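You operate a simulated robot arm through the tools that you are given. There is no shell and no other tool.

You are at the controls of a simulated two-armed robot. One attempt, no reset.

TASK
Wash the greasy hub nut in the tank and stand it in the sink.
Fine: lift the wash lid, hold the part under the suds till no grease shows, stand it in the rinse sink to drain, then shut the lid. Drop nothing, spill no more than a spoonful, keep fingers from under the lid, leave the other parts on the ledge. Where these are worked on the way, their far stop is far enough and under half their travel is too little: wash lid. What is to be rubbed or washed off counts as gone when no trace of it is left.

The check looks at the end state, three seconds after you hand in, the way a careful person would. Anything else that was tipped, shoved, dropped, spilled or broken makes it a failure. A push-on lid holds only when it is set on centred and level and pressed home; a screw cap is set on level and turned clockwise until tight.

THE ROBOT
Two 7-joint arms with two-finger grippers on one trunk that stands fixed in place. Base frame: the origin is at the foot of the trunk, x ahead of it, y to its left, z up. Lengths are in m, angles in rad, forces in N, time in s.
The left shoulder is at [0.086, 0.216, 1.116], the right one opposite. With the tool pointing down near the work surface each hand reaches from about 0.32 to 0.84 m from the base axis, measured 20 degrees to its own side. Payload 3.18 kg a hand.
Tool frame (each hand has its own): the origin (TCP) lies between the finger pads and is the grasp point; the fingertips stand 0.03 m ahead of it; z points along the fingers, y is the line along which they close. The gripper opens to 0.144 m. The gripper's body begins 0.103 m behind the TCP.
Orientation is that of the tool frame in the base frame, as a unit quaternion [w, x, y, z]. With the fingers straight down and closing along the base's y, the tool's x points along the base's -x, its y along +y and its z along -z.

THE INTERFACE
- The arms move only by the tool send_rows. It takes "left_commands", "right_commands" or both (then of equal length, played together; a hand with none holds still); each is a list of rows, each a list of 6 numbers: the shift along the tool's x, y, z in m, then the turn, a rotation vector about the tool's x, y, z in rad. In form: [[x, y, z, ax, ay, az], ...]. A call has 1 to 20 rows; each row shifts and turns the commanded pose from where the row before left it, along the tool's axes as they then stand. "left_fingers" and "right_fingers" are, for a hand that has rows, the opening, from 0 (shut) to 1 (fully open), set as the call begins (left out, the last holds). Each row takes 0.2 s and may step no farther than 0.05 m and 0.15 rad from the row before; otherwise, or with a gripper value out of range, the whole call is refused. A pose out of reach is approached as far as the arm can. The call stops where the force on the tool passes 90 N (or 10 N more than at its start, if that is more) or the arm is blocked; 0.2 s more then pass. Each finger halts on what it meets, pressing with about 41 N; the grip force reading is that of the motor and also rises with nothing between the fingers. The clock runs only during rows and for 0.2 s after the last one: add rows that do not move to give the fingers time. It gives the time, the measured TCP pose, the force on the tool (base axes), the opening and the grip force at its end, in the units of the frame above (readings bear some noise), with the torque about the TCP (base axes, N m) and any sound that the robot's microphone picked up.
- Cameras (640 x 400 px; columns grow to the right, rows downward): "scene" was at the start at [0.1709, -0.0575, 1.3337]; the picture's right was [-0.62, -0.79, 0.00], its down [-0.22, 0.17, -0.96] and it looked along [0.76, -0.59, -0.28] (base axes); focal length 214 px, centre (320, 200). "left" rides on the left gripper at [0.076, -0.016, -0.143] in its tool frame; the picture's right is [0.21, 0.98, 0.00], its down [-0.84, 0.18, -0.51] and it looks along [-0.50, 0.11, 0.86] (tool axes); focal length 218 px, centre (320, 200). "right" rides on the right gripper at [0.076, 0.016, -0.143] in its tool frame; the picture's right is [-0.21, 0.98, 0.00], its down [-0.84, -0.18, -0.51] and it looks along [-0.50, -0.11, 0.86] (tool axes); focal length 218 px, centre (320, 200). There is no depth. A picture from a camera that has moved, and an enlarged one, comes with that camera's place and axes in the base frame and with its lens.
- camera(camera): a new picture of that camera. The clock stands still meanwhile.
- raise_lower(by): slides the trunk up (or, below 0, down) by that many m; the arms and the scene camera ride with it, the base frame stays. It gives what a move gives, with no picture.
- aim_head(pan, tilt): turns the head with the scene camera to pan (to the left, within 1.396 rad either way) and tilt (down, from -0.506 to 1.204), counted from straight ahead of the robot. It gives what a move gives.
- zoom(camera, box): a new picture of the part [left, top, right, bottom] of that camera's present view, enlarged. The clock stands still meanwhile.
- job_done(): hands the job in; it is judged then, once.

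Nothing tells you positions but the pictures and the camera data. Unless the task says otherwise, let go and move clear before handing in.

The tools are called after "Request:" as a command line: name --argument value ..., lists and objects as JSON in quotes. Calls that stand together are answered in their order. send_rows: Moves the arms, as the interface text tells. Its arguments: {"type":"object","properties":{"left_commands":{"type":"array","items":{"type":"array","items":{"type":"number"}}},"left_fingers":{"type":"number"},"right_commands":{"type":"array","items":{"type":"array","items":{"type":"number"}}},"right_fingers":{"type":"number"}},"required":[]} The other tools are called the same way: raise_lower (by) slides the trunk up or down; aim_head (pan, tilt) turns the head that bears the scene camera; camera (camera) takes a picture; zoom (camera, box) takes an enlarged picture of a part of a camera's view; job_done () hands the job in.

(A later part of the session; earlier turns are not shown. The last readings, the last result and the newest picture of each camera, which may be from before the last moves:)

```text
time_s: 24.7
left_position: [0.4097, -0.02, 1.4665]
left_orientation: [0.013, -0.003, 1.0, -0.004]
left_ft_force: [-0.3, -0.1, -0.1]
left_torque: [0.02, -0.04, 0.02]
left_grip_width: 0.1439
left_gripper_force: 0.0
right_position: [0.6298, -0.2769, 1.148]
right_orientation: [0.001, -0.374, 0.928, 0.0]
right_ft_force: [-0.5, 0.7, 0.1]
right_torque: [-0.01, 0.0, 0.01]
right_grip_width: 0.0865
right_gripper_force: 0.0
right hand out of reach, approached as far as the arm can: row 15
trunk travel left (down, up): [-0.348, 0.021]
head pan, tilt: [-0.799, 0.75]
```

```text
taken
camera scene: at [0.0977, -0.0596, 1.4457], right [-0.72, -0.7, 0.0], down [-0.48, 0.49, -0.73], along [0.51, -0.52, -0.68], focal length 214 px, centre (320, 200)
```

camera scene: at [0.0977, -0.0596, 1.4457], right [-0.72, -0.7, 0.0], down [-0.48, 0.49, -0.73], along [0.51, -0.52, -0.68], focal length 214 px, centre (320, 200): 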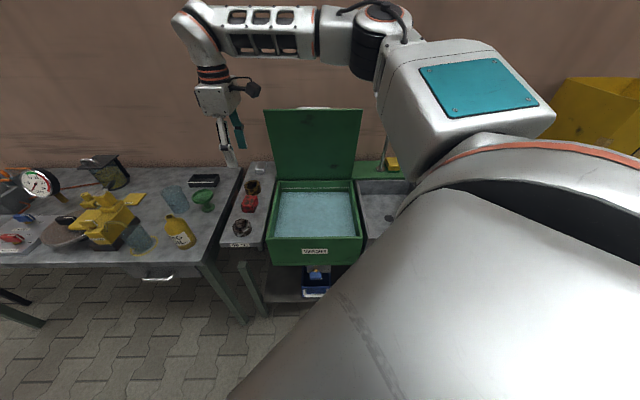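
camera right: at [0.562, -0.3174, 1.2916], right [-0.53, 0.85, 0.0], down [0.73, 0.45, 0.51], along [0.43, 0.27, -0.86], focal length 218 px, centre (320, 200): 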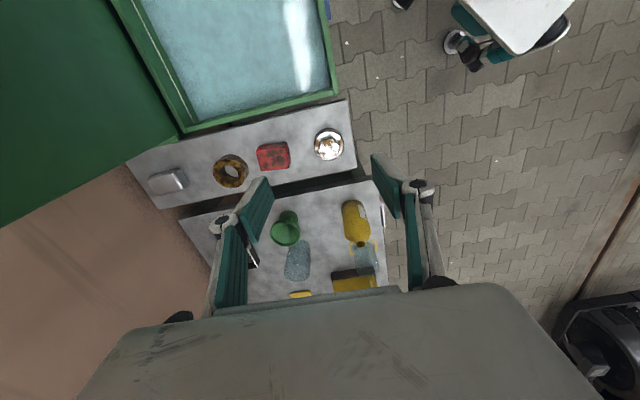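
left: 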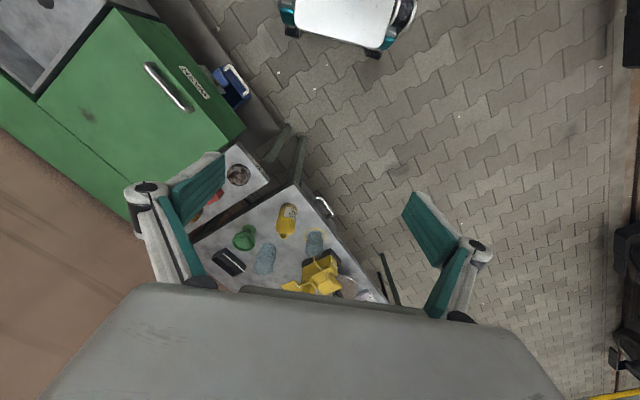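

The hand's reach is limited in this posture with the trunk so high. Nothing is under the arm but the ledge, so I'll lower the trunk back to its original height and re-check.

Request:
raise_lower --by -0.15

Request:
camera --camera "right"

Request:
camera --camera "scene"

```text
time_s: 26.4
left_position: [0.4075, -0.0199, 1.3163]
left_orientation: [0.014, -0.004, 1.0, -0.006]
left_ft_force: [-0.9, 0.2, 0.9]
left_torque: [-0.01, -0.03, 0.03]
left_grip_width: 0.1439
left_gripper_force: 0.1
right_position: [0.6268, -0.276, 0.9968]
right_orientation: [0.002, -0.375, 0.927, -0.001]
right_ft_force: [0.3, 0.0, 0.3]
right_torque: [-0.03, 0.01, 0.01]
right_grip_width: 0.0866
right_gripper_force: 0.0
trunk travel left (down, up): [-0.198, 0.171]
head pan, tilt: [-0.799, 0.75]
```

```text
taken
camera right: at [0.5601, -0.3171, 1.1398], right [-0.53, 0.85, 0.0], down [0.73, 0.46, 0.51], along [0.43, 0.27, -0.86], focal length 218 px, centre (320, 200)
```

right: 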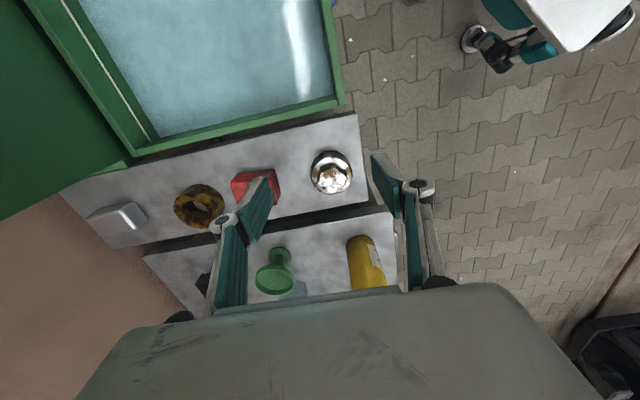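

```text
taken
camera scene: at [0.1539, -0.0593, 1.2922], right [-0.72, -0.7, 0.0], down [-0.47, 0.49, -0.73], along [0.51, -0.52, -0.68], focal length 214 px, centre (320, 200)
```

scene: 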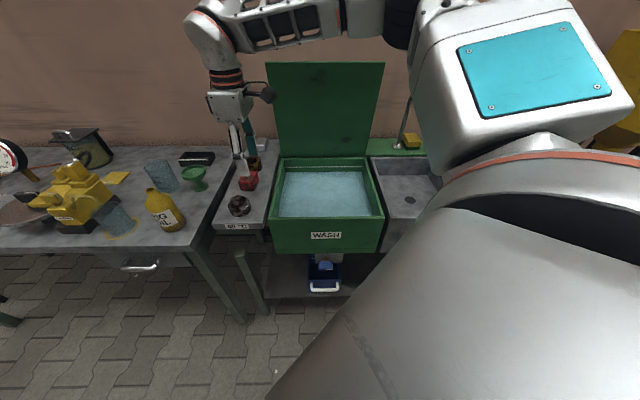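

Request:
zoom --camera "right" --box '[290, 130, 370, 210]'

Request:
zoom --camera "scene" --box '[210, 140, 290, 240]'

Request:
zoom --camera "scene" --box '[260, 140, 400, 260]'

```text
5.00 times, centred on (330, 170) of right
camera zoom: at [0.5601, -0.3171, 1.1398], right [-0.53, 0.85, 0.0], down [0.73, 0.46, 0.51], along [0.43, 0.27, -0.86], focal length 1091 px, centre (270, 350)
```

zoom: 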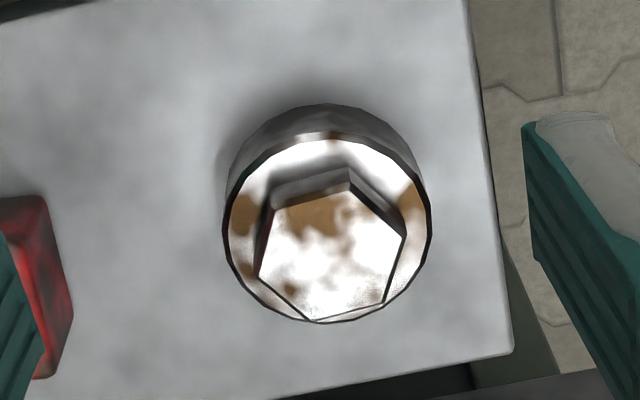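

```text
4.00 times, centred on (250, 190) of scene
camera zoom: at [0.1539, -0.0593, 1.2922], right [-0.72, -0.7, 0.0], down [-0.47, 0.49, -0.73], along [0.51, -0.52, -0.68], focal length 858 px, centre (600, 240)
```

zoom: 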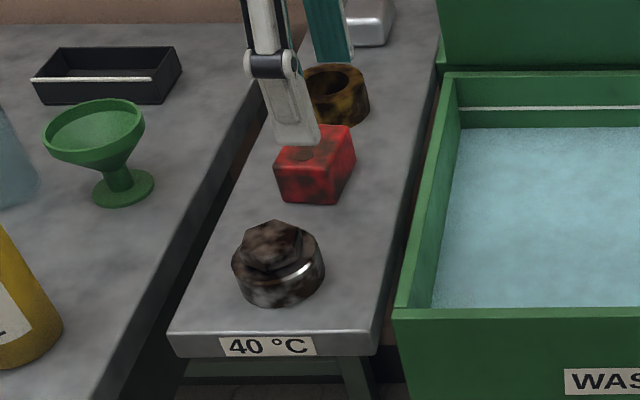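

```text
3.33 times, centred on (330, 200) of scene
camera zoom: at [0.1539, -0.0593, 1.2922], right [-0.72, -0.7, 0.0], down [-0.47, 0.49, -0.73], along [0.51, -0.52, -0.68], focal length 715 px, centre (287, 200)
```

zoom: 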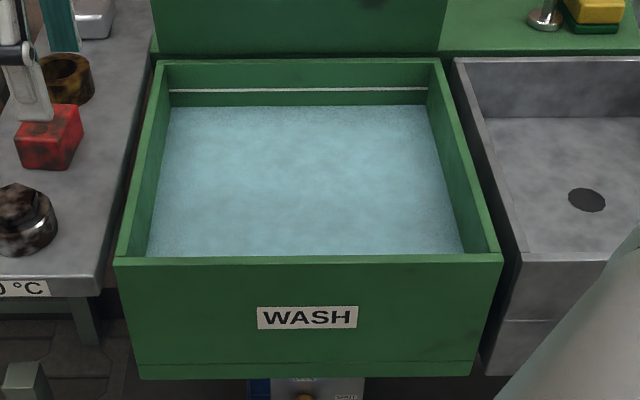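

The part is clearly a hub nut: a flanged cylinder about 66 mm across with a hex on top, greasy brown, centred near (0.671, -0.227) with its base at z≈0.806. I'll move the right hand over it and partly down.

Request:
send_rows --right_commands '[[-0.0165, 0.0011, 0.015, 0, 0, 0], [-0.0165, 0.0011, 0.02, 0, 0, 0], [-0.0165, 0.0011, 0.02, 0, 0, 0], [-0.0163, 0.0012, 0.02, 0, 0, 0]]'

Request:
camera --camera "right"

Request:
zoom --camera "scene" --box '[190, 100, 290, 240]'

```text
time_s: 27.4
left_position: [0.4093, -0.0196, 1.3155]
left_orientation: [0.013, -0.004, 1.0, -0.004]
left_ft_force: [-0.1, 0.1, -1.0]
left_torque: [-0.01, -0.01, -0.02]
left_grip_width: 0.1442
left_gripper_force: 0.1
right_position: [0.6566, -0.243, 0.9374]
right_orientation: [0.002, -0.374, 0.927, -0.002]
right_ft_force: [0.6, -0.2, 0.3]
right_torque: [-0.03, -0.02, -0.01]
right_grip_width: 0.0864
right_gripper_force: 0.0
right hand out of reach, approached as far as the arm can: row 3, 4
trunk travel left (down, up): [-0.198, 0.171]
head pan, tilt: [-0.799, 0.75]
```

```text
taken
camera right: at [0.5899, -0.2844, 1.0807], right [-0.53, 0.85, 0.0], down [0.73, 0.46, 0.51], along [0.43, 0.27, -0.86], focal length 218 px, centre (320, 200)
```

right: 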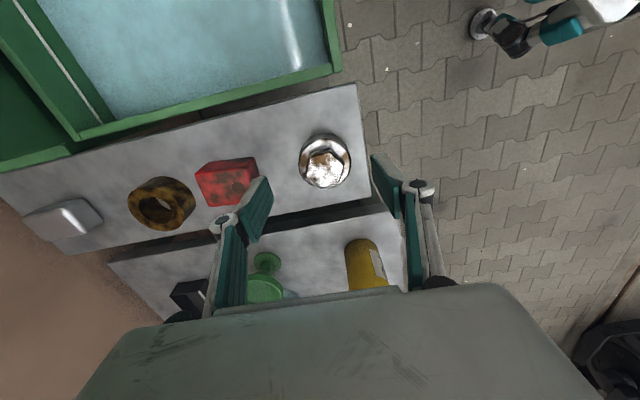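

```text
2.86 times, centred on (240, 170) of scene
camera zoom: at [0.1551, -0.0594, 1.2918], right [-0.72, -0.7, 0.0], down [-0.48, 0.49, -0.73], along [0.51, -0.52, -0.68], focal length 613 px, centre (549, 286)
```

zoom: 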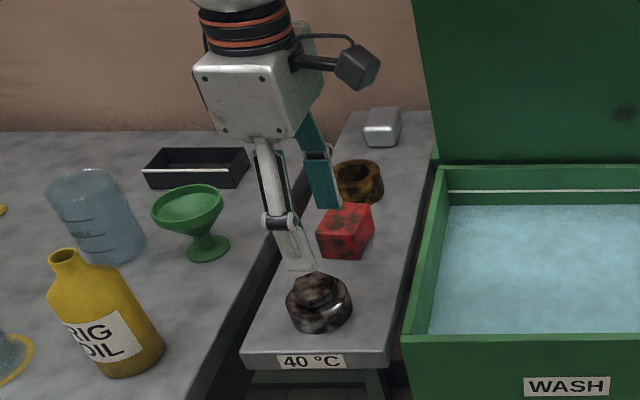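

Request:
send_rows --right_commands '[[0, 0, 0, 0, 0, 0.12], [0, 0, 0, 0, 0, 0.12], [0, 0, 0, 0, 0, 0.12]]'

```text
time_s: 28.2
left_position: [0.411, -0.0197, 1.3159]
left_orientation: [0.012, -0.004, 1.0, -0.005]
left_ft_force: [0.3, -0.3, -0.2]
left_torque: [0.05, 0.01, 0.02]
left_grip_width: 0.1442
left_gripper_force: 0.1
right_position: [0.6579, -0.243, 0.9386]
right_orientation: [0.003, -0.202, 0.979, 0.0]
right_ft_force: [0.2, 1.2, -0.4]
right_torque: [0.01, -0.01, -0.01]
right_grip_width: 0.0864
right_gripper_force: 0.0
trunk travel left (down, up): [-0.198, 0.171]
head pan, tilt: [-0.799, 0.75]
```

Request:
send_rows --right_commands '[[-0.0092, 0.0048, 0.01, 0, 0, 0], [-0.0091, 0.0047, 0.01, 0, 0, 0]]'

Request:
camera --camera "right"

```text
time_s: 28.9
left_position: [0.41, -0.0191, 1.3157]
left_orientation: [0.013, -0.003, 1.0, -0.004]
left_ft_force: [0.6, -0.9, 0.0]
left_torque: [0.0, -0.02, -0.01]
left_grip_width: 0.1442
left_gripper_force: 0.0
right_position: [0.6538, -0.2404, 0.9231]
right_orientation: [0.0, -0.202, 0.979, -0.001]
right_ft_force: [0.1, 0.0, -0.7]
right_torque: [0.0, -0.01, 0.0]
right_grip_width: 0.0863
right_gripper_force: 0.1
right hand out of reach, approached as far as the arm can: row 1, 2
trunk travel left (down, up): [-0.198, 0.171]
head pan, tilt: [-0.799, 0.75]
```

```text
taken
camera right: at [0.5772, -0.2557, 1.0667], right [-0.2, 0.98, 0.0], down [0.84, 0.17, 0.51], along [0.5, 0.1, -0.86], focal length 218 px, centre (320, 200)
```

right: 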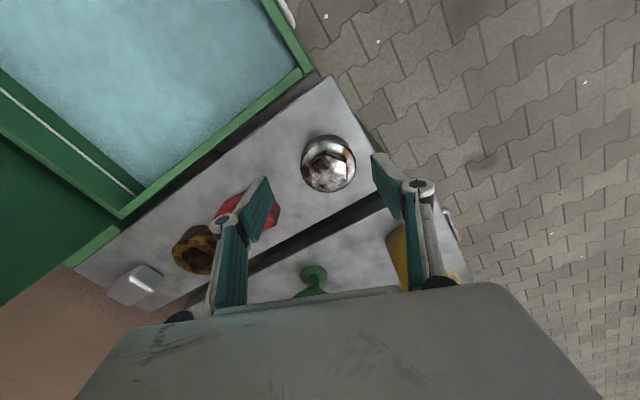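

The arm posture, not the distance, seems to be the limit here. I'll lift, pull the hand back near the body to let the elbow re-settle, and look at the posture before trying again.

Request:
send_rows --right_commands '[[0, 0, -0.035, 0, 0, 0], [0, 0, -0.035, 0, 0, 0], [0, 0, -0.035, 0, 0, 0], [0, 0, 0, 0, 0, 0.135], [0, 0, 0, 0, 0, 0.135], [0, 0, 0, 0, 0, 0.135], [0.04, -0.022, -0.02, 0, 0, 0], [0.04, -0.022, -0.02, 0, 0, 0], [0.04, -0.022, -0.02, 0, 0, 0], [0.04, -0.022, -0.02, 0, 0, 0], [0.04, -0.022, -0.02, 0, 0, 0], [0.04, -0.022, -0.02, 0, 0, 0], [0.04, -0.022, -0.02, 0, 0, 0]]'

Request:
camera --camera "scene"

```text
time_s: 31.6
left_position: [0.4073, -0.0199, 1.3171]
left_orientation: [0.014, -0.003, 1.0, -0.005]
left_ft_force: [-0.5, -0.7, 0.0]
left_torque: [0.01, -0.09, -0.01]
left_grip_width: 0.144
left_gripper_force: 0.1
right_position: [0.3674, -0.4165, 1.1866]
right_orientation: [0.001, -0.001, 1.0, 0.0]
right_ft_force: [-0.6, -0.3, -0.6]
right_torque: [-0.03, -0.06, -0.01]
right_grip_width: 0.0865
right_gripper_force: 0.1
right hand out of reach, approached as far as the arm can: row 2, 3, 6
trunk travel left (down, up): [-0.198, 0.171]
head pan, tilt: [-0.799, 0.75]
```

```text
taken
camera scene: at [0.153, -0.0591, 1.2923], right [-0.72, -0.7, 0.0], down [-0.47, 0.49, -0.73], along [0.51, -0.52, -0.68], focal length 214 px, centre (320, 200)
```

scene: 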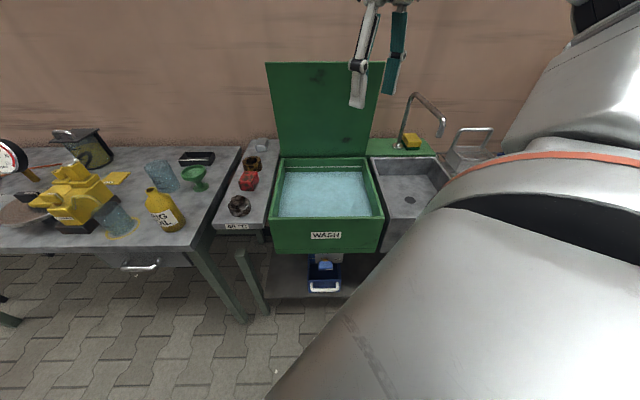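

Request:
send_rows --right_commands '[[-0.038, 0.0237, 0.02, 0, 0, 0], [-0.038, 0.0237, 0.02, 0, 0, 0], [-0.038, 0.0237, 0.02, 0, 0, 0], [-0.038, 0.0237, 0.02, 0, 0, 0], [-0.038, 0.0237, 0.02, 0, 0, 0], [-0.038, 0.0237, 0.02, 0, 0, 0], [-0.038, 0.0237, 0.02, 0, 0, 0], [-0.038, 0.0237, 0.02, 0, 0, 0]]'

Request:
camera --camera "scene"

Request:
camera --camera "right"

```text
time_s: 33.5
left_position: [0.4092, -0.0207, 1.3163]
left_orientation: [0.012, -0.003, 1.0, -0.004]
left_ft_force: [-1.1, -0.2, 0.1]
left_torque: [0.04, -0.01, 0.01]
left_grip_width: 0.1441
left_gripper_force: 0.1
right_position: [0.6381, -0.2599, 1.0544]
right_orientation: [0.0, -0.004, 1.0, -0.001]
right_ft_force: [-1.2, -1.2, 0.4]
right_torque: [0.02, -0.01, 0.0]
right_grip_width: 0.0863
right_gripper_force: 0.0
right hand out of reach, approached as far as the arm can: row 7, 8
trunk travel left (down, up): [-0.198, 0.171]
head pan, tilt: [-0.799, 0.75]
```

```text
taken
camera scene: at [0.1548, -0.0602, 1.2919], right [-0.72, -0.7, 0.0], down [-0.48, 0.49, -0.73], along [0.51, -0.52, -0.68], focal length 214 px, centre (320, 200)
```

scene: 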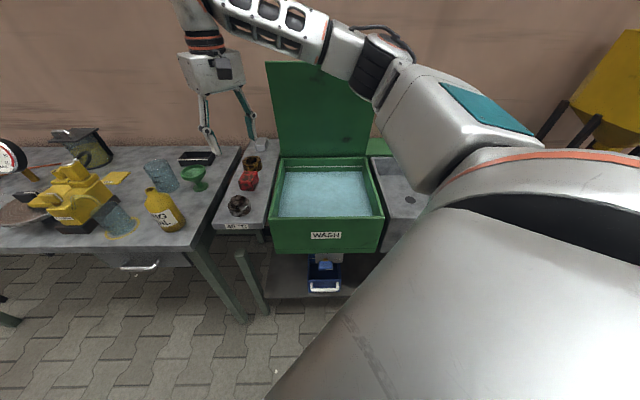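

```text
taken
camera right: at [0.562, -0.2433, 1.1974], right [0.2, 0.98, 0.0], down [0.84, -0.18, 0.51], along [0.5, -0.11, -0.86], focal length 218 px, centre (320, 200)
```

right: 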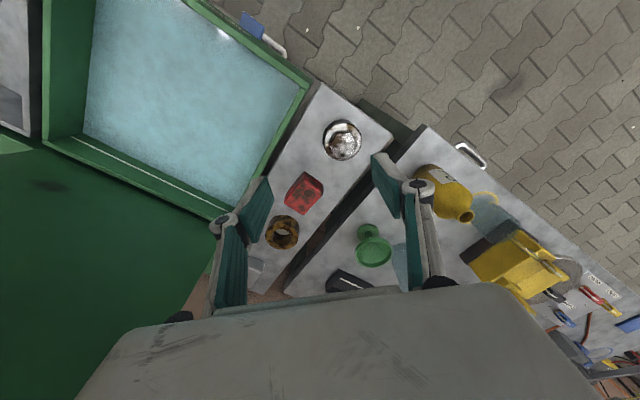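

Request:
send_rows --right_commands '[[0, 0, 0.04, 0, 0, 0], [0, 0, 0.04, 0, 0, 0], [0, 0, 0.04, 0, 0, 0], [-0.015, 0.015, 0, 0, 0, 0], [-0.015, 0.015, 0, 0, 0, 0]]'

Request:
camera --camera "right"

```text
time_s: 34.6
left_position: [0.4098, -0.0207, 1.3166]
left_orientation: [0.013, -0.003, 1.0, -0.004]
left_ft_force: [0.0, 1.2, 1.3]
left_torque: [0.03, 0.01, 0.01]
left_grip_width: 0.1442
left_gripper_force: 0.1
right_position: [0.6905, -0.2979, 0.9908]
right_orientation: [0.003, -0.006, 1.0, 0.001]
right_ft_force: [-0.6, -0.1, 0.2]
right_torque: [0.01, 0.05, 0.04]
right_grip_width: 0.0862
right_gripper_force: 0.0
right hand out of reach, approached as far as the arm can: row 1, 2, 3, 4, 5
trunk travel left (down, up): [-0.198, 0.171]
head pan, tilt: [-0.799, 0.75]
```

```text
taken
camera right: at [0.6132, -0.2827, 1.1344], right [0.2, 0.98, 0.0], down [0.84, -0.17, 0.51], along [0.5, -0.1, -0.86], focal length 218 px, centre (320, 200)
```

right: 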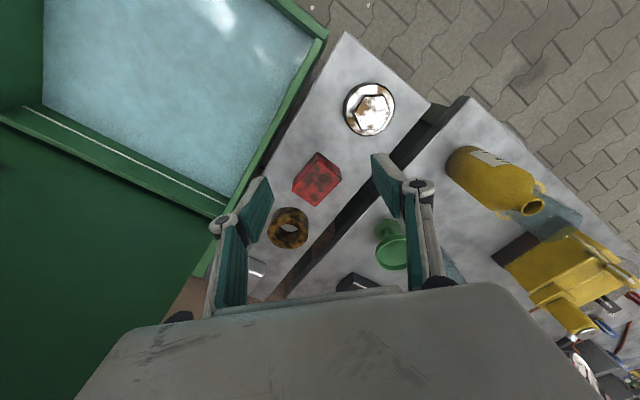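

The limit behaves like an inward joint limit that depends on the elbow posture. I'll retract close to the body at working height and come out again along the arm's natural line.

Request:
send_rows --right_commands '[[0.04, 0, -0.01, 0, 0, 0], [0.04, 0, -0.01, 0, 0, 0], [0.04, 0, 0, 0, 0, 0], [0.04, 0, 0, 0, 0, 0], [0.04, 0, 0, 0, 0, 0], [0.04, 0, 0, 0, 0, 0], [0.04, 0, 0, 0, 0, 0], [0.03, 0, 0, 0, 0, 0]]'

Request:
camera --camera "scene"

```text
time_s: 36.5
left_position: [0.4089, -0.0191, 1.3168]
left_orientation: [0.013, -0.003, 1.0, -0.005]
left_ft_force: [0.1, -0.3, -0.4]
left_torque: [0.03, 0.0, 0.0]
left_grip_width: 0.144
left_gripper_force: 0.1
right_position: [0.4161, -0.3464, 1.0891]
right_orientation: [0.001, -0.003, 1.0, -0.002]
right_ft_force: [-0.8, 0.1, -0.1]
right_torque: [-0.01, 0.0, 0.01]
right_grip_width: 0.0865
right_gripper_force: 0.0
right hand out of reach, approached as far as the arm can: row 1, 2, 3, 4, 5, 6, 7, 8
trunk travel left (down, up): [-0.198, 0.171]
head pan, tilt: [-0.799, 0.75]
```

```text
taken
camera scene: at [0.1547, -0.0593, 1.2919], right [-0.72, -0.7, 0.0], down [-0.48, 0.49, -0.73], along [0.51, -0.52, -0.68], focal length 214 px, centre (320, 200)
```

scene: 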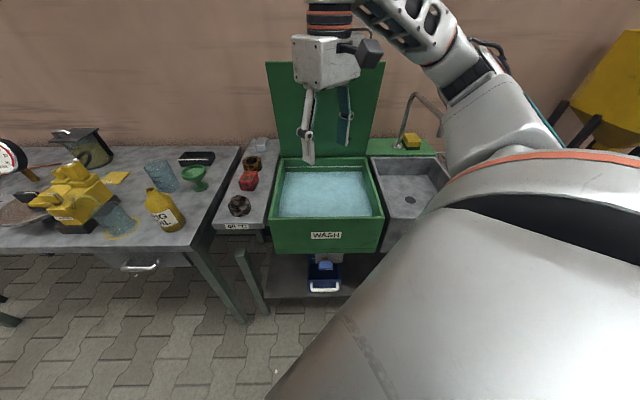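

Request:
send_rows --right_commands '[[-0.0317, -0.0266, -0.0047, 0, 0, 0], [-0.0317, -0.0266, -0.0047, 0, 0, 0], [-0.0317, -0.0266, -0.0047, 0, 0, 0], [-0.0317, -0.0266, -0.0047, 0, 0, 0], [-0.0317, -0.0266, -0.0047, 0, 0, 0]]'

```text
time_s: 37.6
left_position: [0.4101, -0.0202, 1.3155]
left_orientation: [0.012, -0.004, 1.0, -0.005]
left_ft_force: [0.1, 0.4, 0.3]
left_torque: [-0.02, 0.03, 0.02]
left_grip_width: 0.1441
left_gripper_force: 0.1
right_position: [0.5746, -0.4782, 1.1122]
right_orientation: [0.002, 0.0, 1.0, -0.001]
right_ft_force: [0.0, -0.9, 0.3]
right_torque: [0.0, 0.01, 0.0]
right_grip_width: 0.0865
right_gripper_force: 0.0
trunk travel left (down, up): [-0.198, 0.171]
head pan, tilt: [-0.799, 0.75]
```

Request:
send_rows --right_commands '[[0, 0, 0.045, 0, 0, 0], [0, 0, 0.045, 0, 0, 0], [0, 0, 0.045, 0, 0, 0], [0, 0, 0.045, 0, 0, 0]]'

Request:
send_rows --right_commands '[[-0.012, 0.0314, 0, 0, 0, 0], [-0.012, 0.0314, 0, 0, 0, 0], [-0.012, 0.0314, 0, 0, 0, 0], [-0.012, 0.0314, 0, 0, 0, 0]]'

Request:
camera --camera "scene"

```text
time_s: 38.6
left_position: [0.4122, -0.0189, 1.3148]
left_orientation: [0.011, -0.004, 1.0, -0.006]
left_ft_force: [0.6, -0.1, 0.1]
left_torque: [-0.05, 0.03, 0.02]
left_grip_width: 0.144
left_gripper_force: 0.1
right_position: [0.5807, -0.48, 0.9323]
right_orientation: [0.0, -0.002, 1.0, -0.001]
right_ft_force: [-0.2, -0.2, -0.9]
right_torque: [0.0, 0.05, 0.0]
right_grip_width: 0.0862
right_gripper_force: 0.0
trunk travel left (down, up): [-0.198, 0.171]
head pan, tilt: [-0.799, 0.75]
```

```text
time_s: 39.6
left_position: [0.4096, -0.0205, 1.3153]
left_orientation: [0.013, -0.004, 1.0, -0.004]
left_ft_force: [0.5, 0.0, 0.2]
left_torque: [0.04, -0.02, 0.02]
left_grip_width: 0.144
left_gripper_force: 0.0
right_position: [0.6471, -0.4063, 0.9561]
right_orientation: [-0.002, -0.005, 1.0, 0.002]
right_ft_force: [0.9, -0.5, 0.5]
right_torque: [0.05, 0.02, 0.01]
right_grip_width: 0.0865
right_gripper_force: 0.1
right hand out of reach, approached as far as the arm can: row 2, 3, 4
trunk travel left (down, up): [-0.198, 0.171]
head pan, tilt: [-0.799, 0.75]
```

```text
taken
camera scene: at [0.1557, -0.0601, 1.2915], right [-0.72, -0.7, 0.0], down [-0.48, 0.49, -0.73], along [0.51, -0.52, -0.68], focal length 214 px, centre (320, 200)
```

scene: 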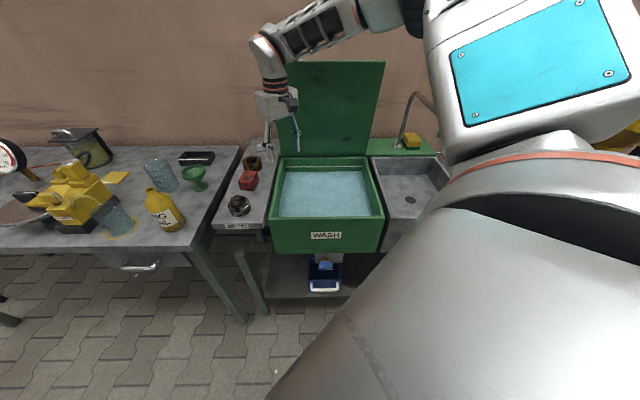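

Tilting the hand a little about its closing axis would let the wrist stay further right while the fingers still close squarely on the nut. I'll retract, return to the 45° yaw, and add that tilt before approaching again.

Request:
send_rows --right_commands '[[0.03, 0, -0.03, 0, 0, 0], [0.04, 0, -0.03, 0, 0, 0], [0.04, 0, -0.03, 0, 0, 0], [0.04, 0, -0.03, 0, 0, 0], [0.04, 0, -0.03, 0, 0, 0]]'

Request:
send_rows --right_commands '[[0, 0, 0, 0, 0, -0.13], [0, 0, 0, 0, 0, -0.13], [0, 0, 0, 0, 0, -0.13], [0, 0, 0, 0, 0, -0.13], [0, 0, 0, 0, 0, -0.13], [0, 0, 0, 0, 0, -0.13]]'

Request:
camera --camera "scene"

```text
time_s: 40.9
left_position: [0.4082, -0.0198, 1.3179]
left_orientation: [0.015, -0.003, 1.0, -0.005]
left_ft_force: [0.2, 0.3, 0.1]
left_torque: [-0.02, -0.08, -0.01]
left_grip_width: 0.1442
left_gripper_force: 0.1
right_position: [0.4563, -0.4069, 1.1057]
right_orientation: [0.001, -0.001, 1.0, -0.001]
right_ft_force: [-0.2, 0.4, 0.5]
right_torque: [0.0, -0.08, -0.01]
right_grip_width: 0.0865
right_gripper_force: 0.1
right hand out of reach, approached as far as the arm can: row 1
trunk travel left (down, up): [-0.198, 0.171]
head pan, tilt: [-0.799, 0.75]
```

```text
time_s: 42.2
left_position: [0.4088, -0.0198, 1.3169]
left_orientation: [0.013, -0.004, 1.0, -0.004]
left_ft_force: [0.8, -0.2, -0.1]
left_torque: [-0.03, -0.02, -0.02]
left_grip_width: 0.1443
left_gripper_force: 0.1
right_position: [0.4578, -0.4084, 1.1063]
right_orientation: [0.0, -0.383, 0.924, -0.001]
right_ft_force: [0.3, 0.3, 0.1]
right_torque: [-0.03, 0.0, -0.04]
right_grip_width: 0.0863
right_gripper_force: 0.0
trunk travel left (down, up): [-0.198, 0.171]
head pan, tilt: [-0.799, 0.75]
```

```text
taken
camera scene: at [0.155, -0.0594, 1.2918], right [-0.72, -0.7, 0.0], down [-0.48, 0.49, -0.73], along [0.51, -0.52, -0.68], focal length 214 px, centre (320, 200)
```

scene: 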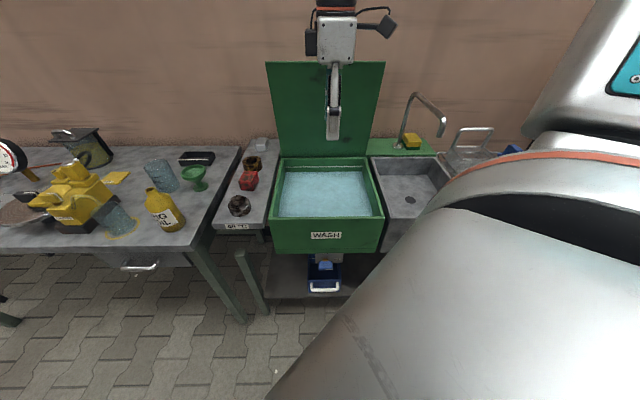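

Request:
send_rows --right_commands '[[0, 0, 0, 0, -0.085, 0], [0, 0, 0, 0, -0.085, 0], [0, 0, 0, 0, -0.085, 0]]'

Request:
send_rows --right_commands '[[-0.0267, -0.0029, 0.0295, 0, 0, 0], [-0.0267, -0.0029, 0.0295, 0, 0, 0], [-0.0267, -0.0029, 0.0295, 0, 0, 0], [-0.0267, -0.0029, 0.0295, 0, 0, 0], [-0.0267, -0.0029, 0.0295, 0, 0, 0], [-0.0267, -0.0029, 0.0295, 0, 0, 0], [-0.0267, -0.0029, 0.0295, 0, 0, 0], [-0.0267, -0.0029, 0.0295, 0, 0, 0]]'

Request:
camera --camera "scene"

Request:
camera --camera "right"

```text
time_s: 43.0
left_position: [0.4096, -0.0208, 1.3168]
left_orientation: [0.013, -0.003, 1.0, -0.005]
left_ft_force: [-0.5, 0.2, 0.4]
left_torque: [0.01, -0.01, -0.01]
left_grip_width: 0.1439
left_gripper_force: 0.1
right_position: [0.459, -0.4069, 1.1052]
right_orientation: [0.119, -0.379, 0.916, 0.048]
right_ft_force: [-0.5, 0.4, -0.1]
right_torque: [0.05, -0.03, -0.02]
right_grip_width: 0.0862
right_gripper_force: 0.2
trunk travel left (down, up): [-0.198, 0.171]
head pan, tilt: [-0.799, 0.75]
```

```text
time_s: 44.9
left_position: [0.4126, -0.0198, 1.3149]
left_orientation: [0.012, -0.003, 1.0, -0.004]
left_ft_force: [0.9, -0.6, 0.4]
left_torque: [0.02, 0.06, -0.03]
left_grip_width: 0.1438
left_gripper_force: 0.1
right_position: [0.6642, -0.232, 0.9267]
right_orientation: [0.118, -0.378, 0.917, 0.047]
right_ft_force: [-0.3, 0.4, 0.5]
right_torque: [-0.02, 0.07, 0.04]
right_grip_width: 0.0861
right_gripper_force: 0.0
trunk travel left (down, up): [-0.198, 0.171]
head pan, tilt: [-0.799, 0.75]
```

```text
taken
camera scene: at [0.1568, -0.0597, 1.2912], right [-0.72, -0.7, 0.0], down [-0.48, 0.49, -0.73], along [0.51, -0.52, -0.68], focal length 214 px, centre (320, 200)
```

scene: 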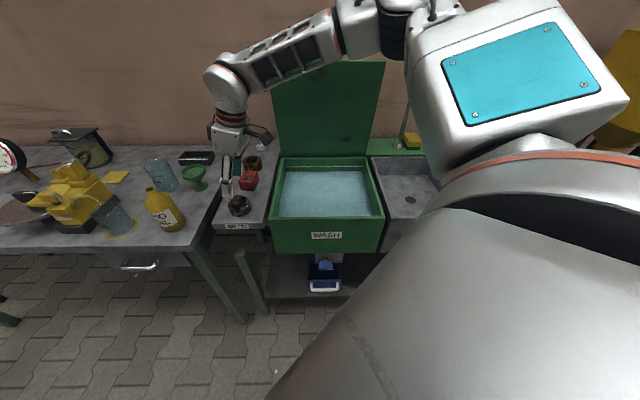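

```text
taken
camera right: at [0.5751, -0.2988, 1.0462], right [-0.55, 0.84, 0.05], down [0.61, 0.36, 0.7], along [0.57, 0.42, -0.71], focal length 218 px, centre (320, 200)
```

right: 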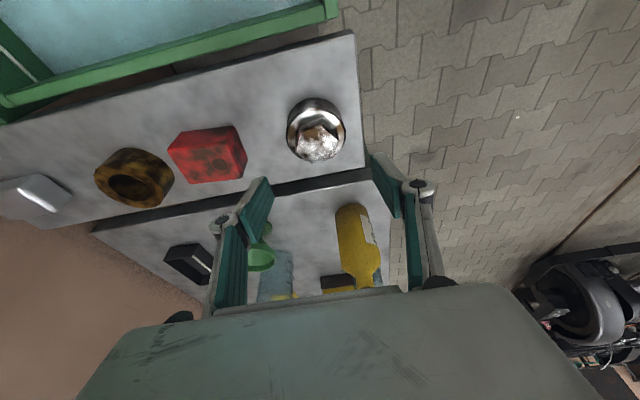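

The tilt works: the hand is at (0.664, -0.232, 0.927) with no reach trouble. I'll zoom in to place the nut precisely relative to the hand.

Request:
zoom --camera "right" --box '[270, 80, 370, 180]'

Request:
zoom --camera "scene" --box '[200, 130, 290, 240]'

```text
4.00 times, centred on (320, 130) of right
camera zoom: at [0.5751, -0.2988, 1.0462], right [-0.55, 0.84, 0.05], down [0.61, 0.36, 0.7], along [0.57, 0.42, -0.71], focal length 873 px, centre (320, 480)
```

zoom: 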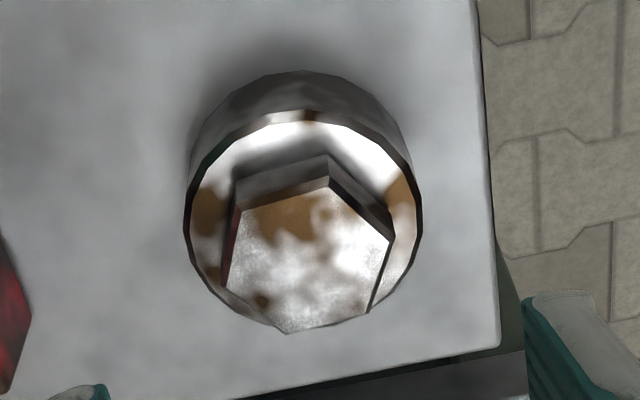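

```text
3.64 times, centred on (245, 185) of scene
camera zoom: at [0.1568, -0.0597, 1.2912], right [-0.72, -0.7, 0.0], down [-0.48, 0.49, -0.73], along [0.51, -0.52, -0.68], focal length 780 px, centre (593, 254)
```

zoom: 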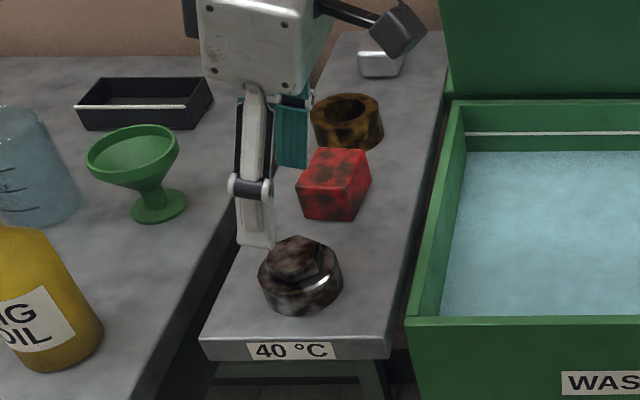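

The nut's axis is at about q=0.314, p=0.635 in tank coordinates, almost directly below the fingers. I'll lower most of the way with the fingers straddling it, then check.

Request:
send_rows --right_commands '[[0.0034, -0.0004, 0.0159, 0, 0, 0], [0.0034, -0.0004, 0.0159, 0, 0, 0], [0.0034, -0.0004, 0.0159, 0, 0, 0], [0.0034, -0.0003, 0.0159, 0, 0, 0]]'

Request:
camera --camera "right"

Request:
zoom --camera "scene" --box '[200, 150, 280, 240]'

```text
time_s: 45.9
left_position: [0.4098, -0.019, 1.3152]
left_orientation: [0.012, -0.004, 1.0, -0.005]
left_ft_force: [-0.2, 0.1, -0.3]
left_torque: [0.0, 0.02, 0.01]
left_grip_width: 0.144
left_gripper_force: 0.1
right_position: [0.668, -0.2319, 0.8672]
right_orientation: [0.118, -0.378, 0.917, 0.047]
right_ft_force: [-0.3, -0.7, 0.1]
right_torque: [-0.02, 0.0, -0.02]
right_grip_width: 0.0862
right_gripper_force: 0.2
trunk travel left (down, up): [-0.198, 0.171]
head pan, tilt: [-0.799, 0.75]
```

```text
taken
camera right: at [0.5781, -0.2983, 0.9866], right [-0.55, 0.84, 0.05], down [0.61, 0.36, 0.7], along [0.57, 0.42, -0.71], focal length 218 px, centre (320, 200)
```

right: 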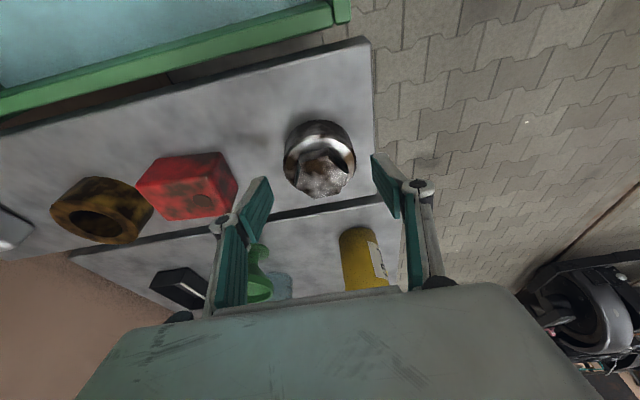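

```text
4.44 times, centred on (240, 195) of scene
camera zoom: at [0.1555, -0.0596, 1.2916], right [-0.72, -0.7, 0.0], down [-0.48, 0.49, -0.73], along [0.51, -0.52, -0.68], focal length 953 px, centre (676, 222)
```

zoom: 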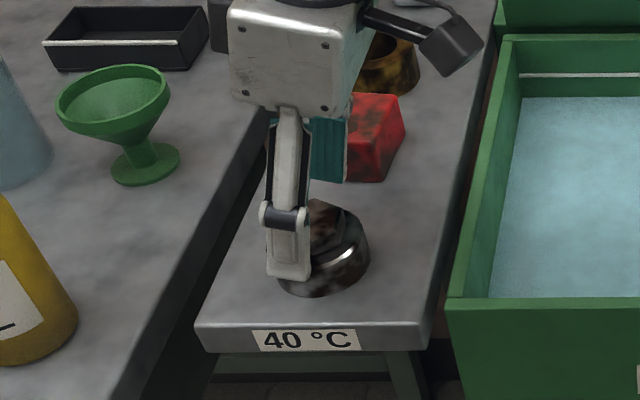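

Alignment checks out well. I'll lower the last 25 mm, so the fingertips stay a few millimetres above the ledge.

Request:
send_rows --right_commands '[[0.0021, 0.0003, 0.0081, 0, 0, 0], [0.0021, 0.0003, 0.0081, 0, 0, 0], [0.0021, 0.0003, 0.0081, 0, 0, 0]]'

Request:
camera --camera "right"

Request:
zoom --camera "scene" --box '[200, 150, 280, 240]'

```text
time_s: 46.6
left_position: [0.4092, -0.0199, 1.3158]
left_orientation: [0.013, -0.004, 1.0, -0.004]
left_ft_force: [-0.2, 0.0, -0.4]
left_torque: [0.03, -0.02, -0.01]
left_grip_width: 0.1442
left_gripper_force: 0.0
right_position: [0.6685, -0.2344, 0.8427]
right_orientation: [0.117, -0.378, 0.917, 0.047]
right_ft_force: [1.0, -0.1, 0.0]
right_torque: [0.01, -0.01, 0.01]
right_grip_width: 0.0863
right_gripper_force: 0.1
trunk travel left (down, up): [-0.198, 0.171]
head pan, tilt: [-0.799, 0.75]
```

```text
taken
camera right: at [0.5788, -0.2996, 0.9617], right [-0.55, 0.84, 0.05], down [0.61, 0.36, 0.7], along [0.57, 0.42, -0.71], focal length 218 px, centre (320, 200)
```

right: 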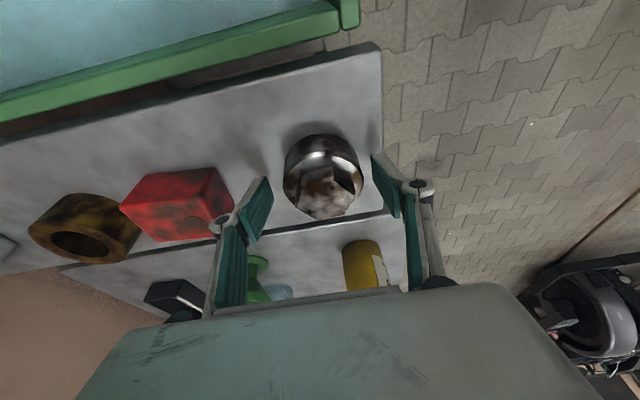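

```text
4.44 times, centred on (240, 195) of scene
camera zoom: at [0.1554, -0.0595, 1.2917], right [-0.72, -0.7, 0.0], down [-0.48, 0.49, -0.73], along [0.51, -0.52, -0.68], focal length 953 px, centre (676, 222)
```

zoom: 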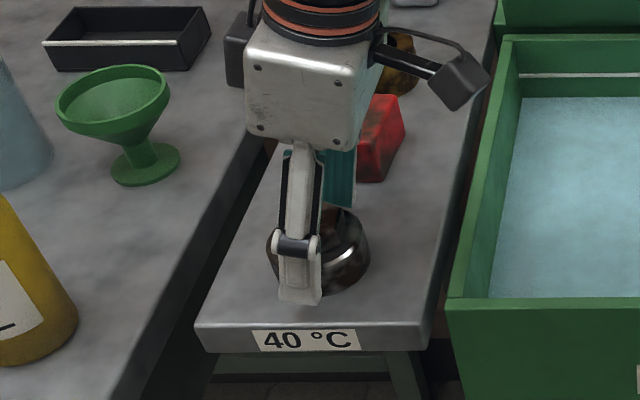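

Request:
send_rows --right_commands '[[0, 0.003, 0, 0, 0, 0], [0, 0, 0, 0, 0, 0]]'

Request:
send_rows --right_commands '[[0, 0, 0, 0, 0, 0], [0, 0, 0, 0, 0, 0], [0, 0, 0, 0, 0, 0]]' --right_fingers 0

Request:
camera --camera "right"

Request:
zoom --camera "scene" --box '[200, 150, 280, 240]'

```text
time_s: 47.2
left_position: [0.4107, -0.0192, 1.3157]
left_orientation: [0.013, -0.003, 1.0, -0.005]
left_ft_force: [0.1, 0.1, 0.4]
left_torque: [0.02, 0.01, 0.0]
left_grip_width: 0.1441
left_gripper_force: 0.1
right_position: [0.6645, -0.2324, 0.8424]
right_orientation: [0.119, -0.379, 0.916, 0.048]
right_ft_force: [1.0, -1.0, -0.1]
right_torque: [-0.03, -0.04, -0.02]
right_grip_width: 0.0866
right_gripper_force: 0.0
trunk travel left (down, up): [-0.198, 0.171]
head pan, tilt: [-0.799, 0.75]
```

```text
time_s: 48.0
left_position: [0.4094, -0.0181, 1.3153]
left_orientation: [0.012, -0.003, 1.0, -0.006]
left_ft_force: [0.7, 0.3, -0.9]
left_torque: [-0.01, -0.01, -0.02]
left_grip_width: 0.144
left_gripper_force: 0.0
right_position: [0.6652, -0.2335, 0.8413]
right_orientation: [0.119, -0.379, 0.917, 0.047]
right_ft_force: [-0.8, -0.9, 0.7]
right_torque: [-0.11, -0.04, -0.03]
right_grip_width: 0.0646
right_gripper_force: 40.7
trunk travel left (down, up): [-0.198, 0.171]
head pan, tilt: [-0.799, 0.75]
```

```text
taken
camera right: at [0.5753, -0.2982, 0.9615], right [-0.55, 0.84, 0.05], down [0.61, 0.36, 0.7], along [0.57, 0.42, -0.71], focal length 218 px, centre (320, 200)
```

right: 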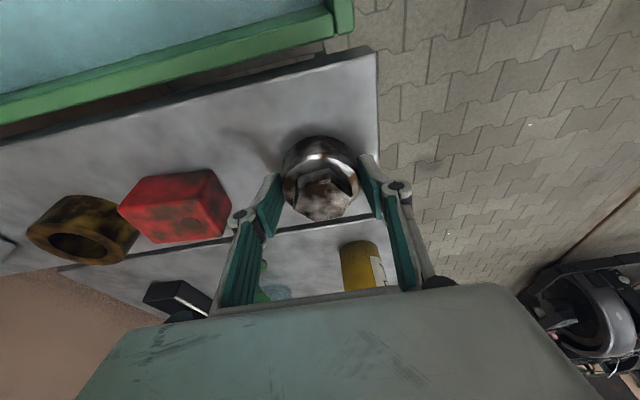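

```text
4.44 times, centred on (240, 195) of scene
camera zoom: at [0.1549, -0.0594, 1.2918], right [-0.72, -0.7, 0.0], down [-0.48, 0.49, -0.73], along [0.51, -0.52, -0.68], focal length 953 px, centre (676, 222)
```

zoom: 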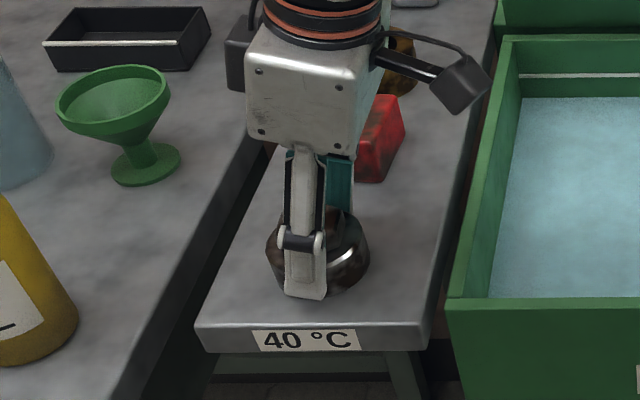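

The nut is gripped (64.6 mm). I'll lift it straight up a little and check it's hanging level.

Request:
send_rows --right_commands '[[-0.0025, 0, -0.0097, 0, 0, 0], [-0.0038, 0, -0.0145, 0, 0, 0], [-0.0038, 0, -0.0145, 0, 0, 0], [-0.0038, 0, -0.0145, 0, 0, 0]]'

Request:
camera --camera "right"

Request:
zoom --camera "scene" --box '[200, 130, 280, 230]'

```text
time_s: 49.0
left_position: [0.4095, -0.0199, 1.3159]
left_orientation: [0.013, -0.003, 1.0, -0.006]
left_ft_force: [-0.3, 0.4, -0.8]
left_torque: [0.0, -0.04, 0.01]
left_grip_width: 0.1443
left_gripper_force: 0.1
right_position: [0.666, -0.2329, 0.899]
right_orientation: [0.118, -0.379, 0.916, 0.048]
right_ft_force: [0.1, -0.7, -2.6]
right_torque: [-0.03, 0.04, -0.03]
right_grip_width: 0.0647
right_gripper_force: 40.9
trunk travel left (down, up): [-0.198, 0.171]
head pan, tilt: [-0.799, 0.75]
```

```text
taken
camera right: at [0.576, -0.2984, 1.0171], right [-0.55, 0.84, 0.05], down [0.61, 0.36, 0.7], along [0.57, 0.42, -0.71], focal length 218 px, centre (320, 200)
```

right: 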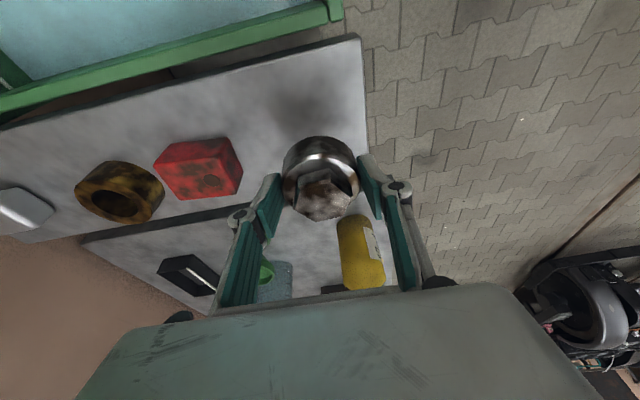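

```text
4.00 times, centred on (240, 180) of scene
camera zoom: at [0.1548, -0.0593, 1.2919], right [-0.72, -0.7, 0.0], down [-0.48, 0.49, -0.73], along [0.51, -0.52, -0.68], focal length 858 px, centre (640, 280)
```

zoom: 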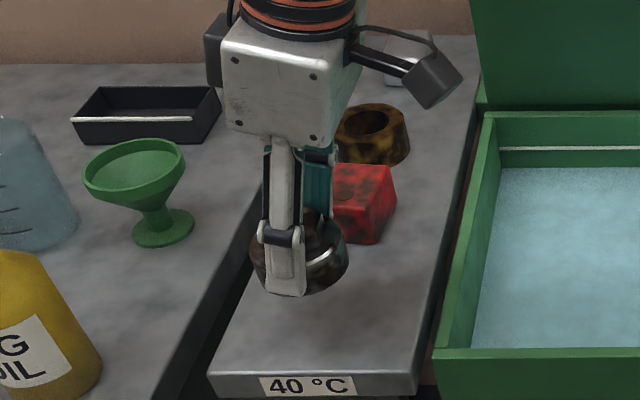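

The nut is held securely and level (about 2.6 N). Suds surface is about z≈0.737, some 7 cm below the rim. I'll carry the nut over the middle of the tank.

Request:
send_rows --right_commands '[[0.0335, -0.0157, -0.0161, 0, 0, 0], [0.0335, -0.0157, -0.0161, 0, 0, 0], [0.0335, -0.0157, -0.0161, 0, 0, 0], [0.0335, -0.0157, -0.0161, 0, 0, 0], [0.0335, -0.0157, -0.0161, 0, 0, 0], [0.0335, -0.0157, -0.0161, 0, 0, 0], [0.0335, -0.0157, -0.0161, 0, 0, 0], [0, 0, 0, 0, 0, 0]]'

Request:
camera --camera "right"

Request:
camera --camera "scene"

```text
time_s: 50.9
left_position: [0.4096, -0.0197, 1.3159]
left_orientation: [0.013, -0.003, 1.0, -0.005]
left_ft_force: [-0.6, 0.8, -0.6]
left_torque: [0.01, 0.0, 0.0]
left_grip_width: 0.1439
left_gripper_force: 0.0
right_position: [0.5647, -0.4923, 0.9451]
right_orientation: [0.119, -0.378, 0.917, 0.048]
right_ft_force: [0.1, 0.7, -2.1]
right_torque: [-0.01, -0.02, 0.01]
right_grip_width: 0.0647
right_gripper_force: 41.3
trunk travel left (down, up): [-0.198, 0.171]
head pan, tilt: [-0.799, 0.75]
```

```text
taken
camera right: at [0.4752, -0.5581, 1.0654], right [-0.55, 0.84, 0.05], down [0.61, 0.36, 0.7], along [0.57, 0.42, -0.71], focal length 218 px, centre (320, 200)
```

right: 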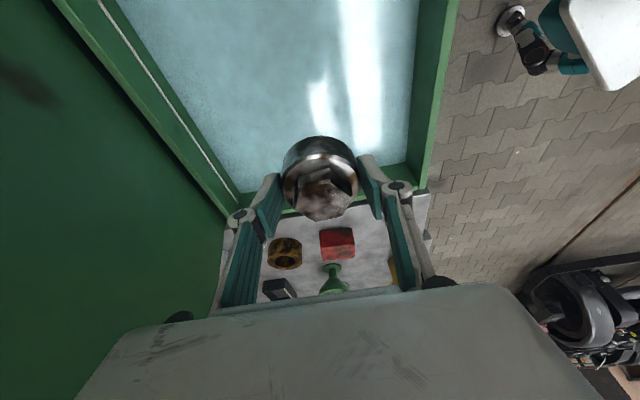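

```text
taken
camera scene: at [0.1555, -0.0592, 1.2916], right [-0.72, -0.7, 0.0], down [-0.48, 0.49, -0.73], along [0.51, -0.52, -0.68], focal length 214 px, centre (320, 200)
```

scene: 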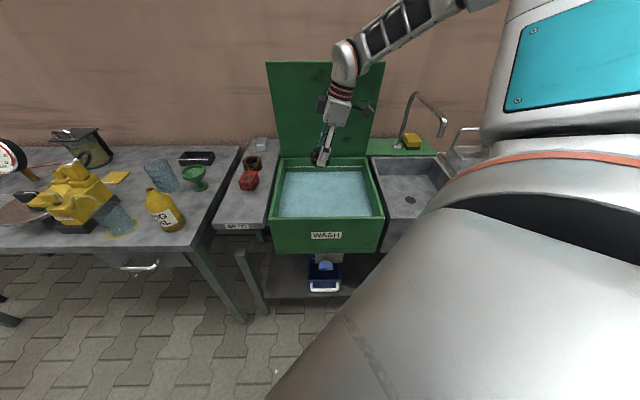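

The nut is over the tank and the hand is clear of the lid. I'll lower it in, slowly near the surface so nothing splashes, until the whole nut is below the suds.

Request:
send_rows --right_commands '[[0.0002, 0, 0.0206, 0, 0, 0], [0.0002, 0, 0.0206, 0, 0, 0], [0.0002, 0, 0.0206, 0, 0, 0], [0.0002, 0, 0.0206, 0, 0, 0], [0.0002, 0, 0.0206, 0, 0, 0], [0.0002, 0, 0.0206, 0, 0, 0]]'

Request:
send_rows --right_commands '[[0.0024, 0, 0.0091, 0, 0, 0], [0.0024, 0, 0.0091, 0, 0, 0], [0.0024, 0, 0.0091, 0, 0, 0], [0.0024, 0, 0.0091, 0, 0, 0], [0.0024, 0, 0.0091, 0, 0, 0], [0.0024, 0, 0.0091, 0, 0, 0], [0.0024, 0, 0.0091, 0, 0, 0], [0.0024, 0, 0.0091, 0, 0, 0]]'

Request:
camera --camera "right"

Request:
zoom --camera "scene" --box '[260, 120, 400, 260]'

```text
time_s: 52.2
left_position: [0.4112, -0.0203, 1.3153]
left_orientation: [0.012, -0.004, 1.0, -0.003]
left_ft_force: [0.5, -0.2, 0.7]
left_torque: [0.0, 0.0, -0.01]
left_grip_width: 0.1442
left_gripper_force: 0.1
right_position: [0.5825, -0.4691, 0.8258]
right_orientation: [0.118, -0.378, 0.917, 0.047]
right_ft_force: [0.1, -0.7, -3.4]
right_torque: [0.02, 0.04, 0.04]
right_grip_width: 0.0649
right_gripper_force: 41.1
trunk travel left (down, up): [-0.198, 0.171]
head pan, tilt: [-0.799, 0.75]
```

```text
time_s: 54.0
left_position: [0.4102, -0.0198, 1.3167]
left_orientation: [0.012, -0.003, 1.0, -0.004]
left_ft_force: [0.5, -0.3, -0.2]
left_torque: [-0.04, 0.03, -0.02]
left_grip_width: 0.1441
left_gripper_force: 0.0
right_position: [0.5822, -0.4702, 0.7514]
right_orientation: [0.119, -0.379, 0.917, 0.048]
right_ft_force: [0.6, 0.1, -1.3]
right_torque: [-0.02, 0.01, -0.01]
right_grip_width: 0.0648
right_gripper_force: 41.3
trunk travel left (down, up): [-0.198, 0.171]
head pan, tilt: [-0.799, 0.75]
```

```text
taken
camera right: at [0.4931, -0.535, 0.8715], right [-0.55, 0.84, 0.05], down [0.61, 0.36, 0.7], along [0.57, 0.42, -0.71], focal length 218 px, centre (320, 200)
```

right: 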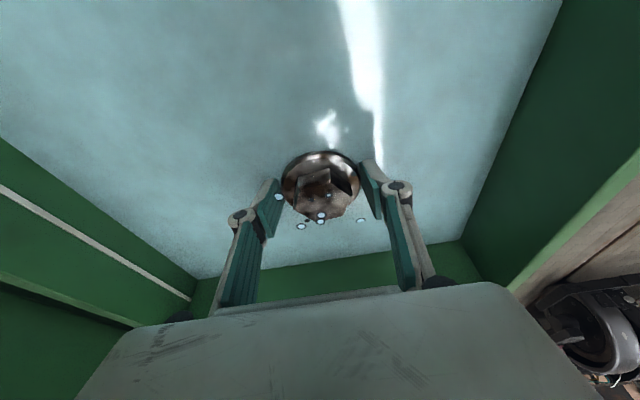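

```text
2.86 times, centred on (330, 190) of scene
camera zoom: at [0.1555, -0.0597, 1.2917], right [-0.72, -0.7, 0.0], down [-0.48, 0.49, -0.73], along [0.51, -0.52, -0.68], focal length 613 px, centre (291, 229)
```

zoom: 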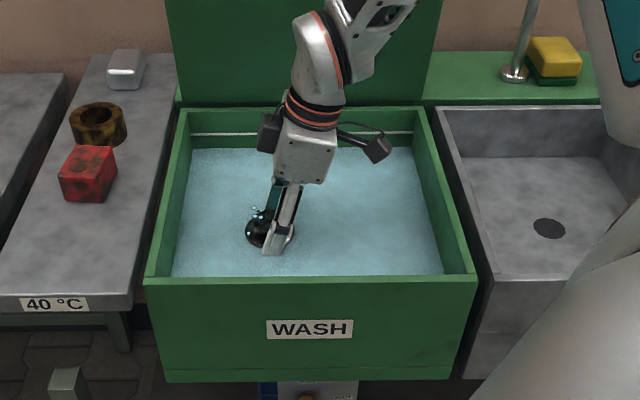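

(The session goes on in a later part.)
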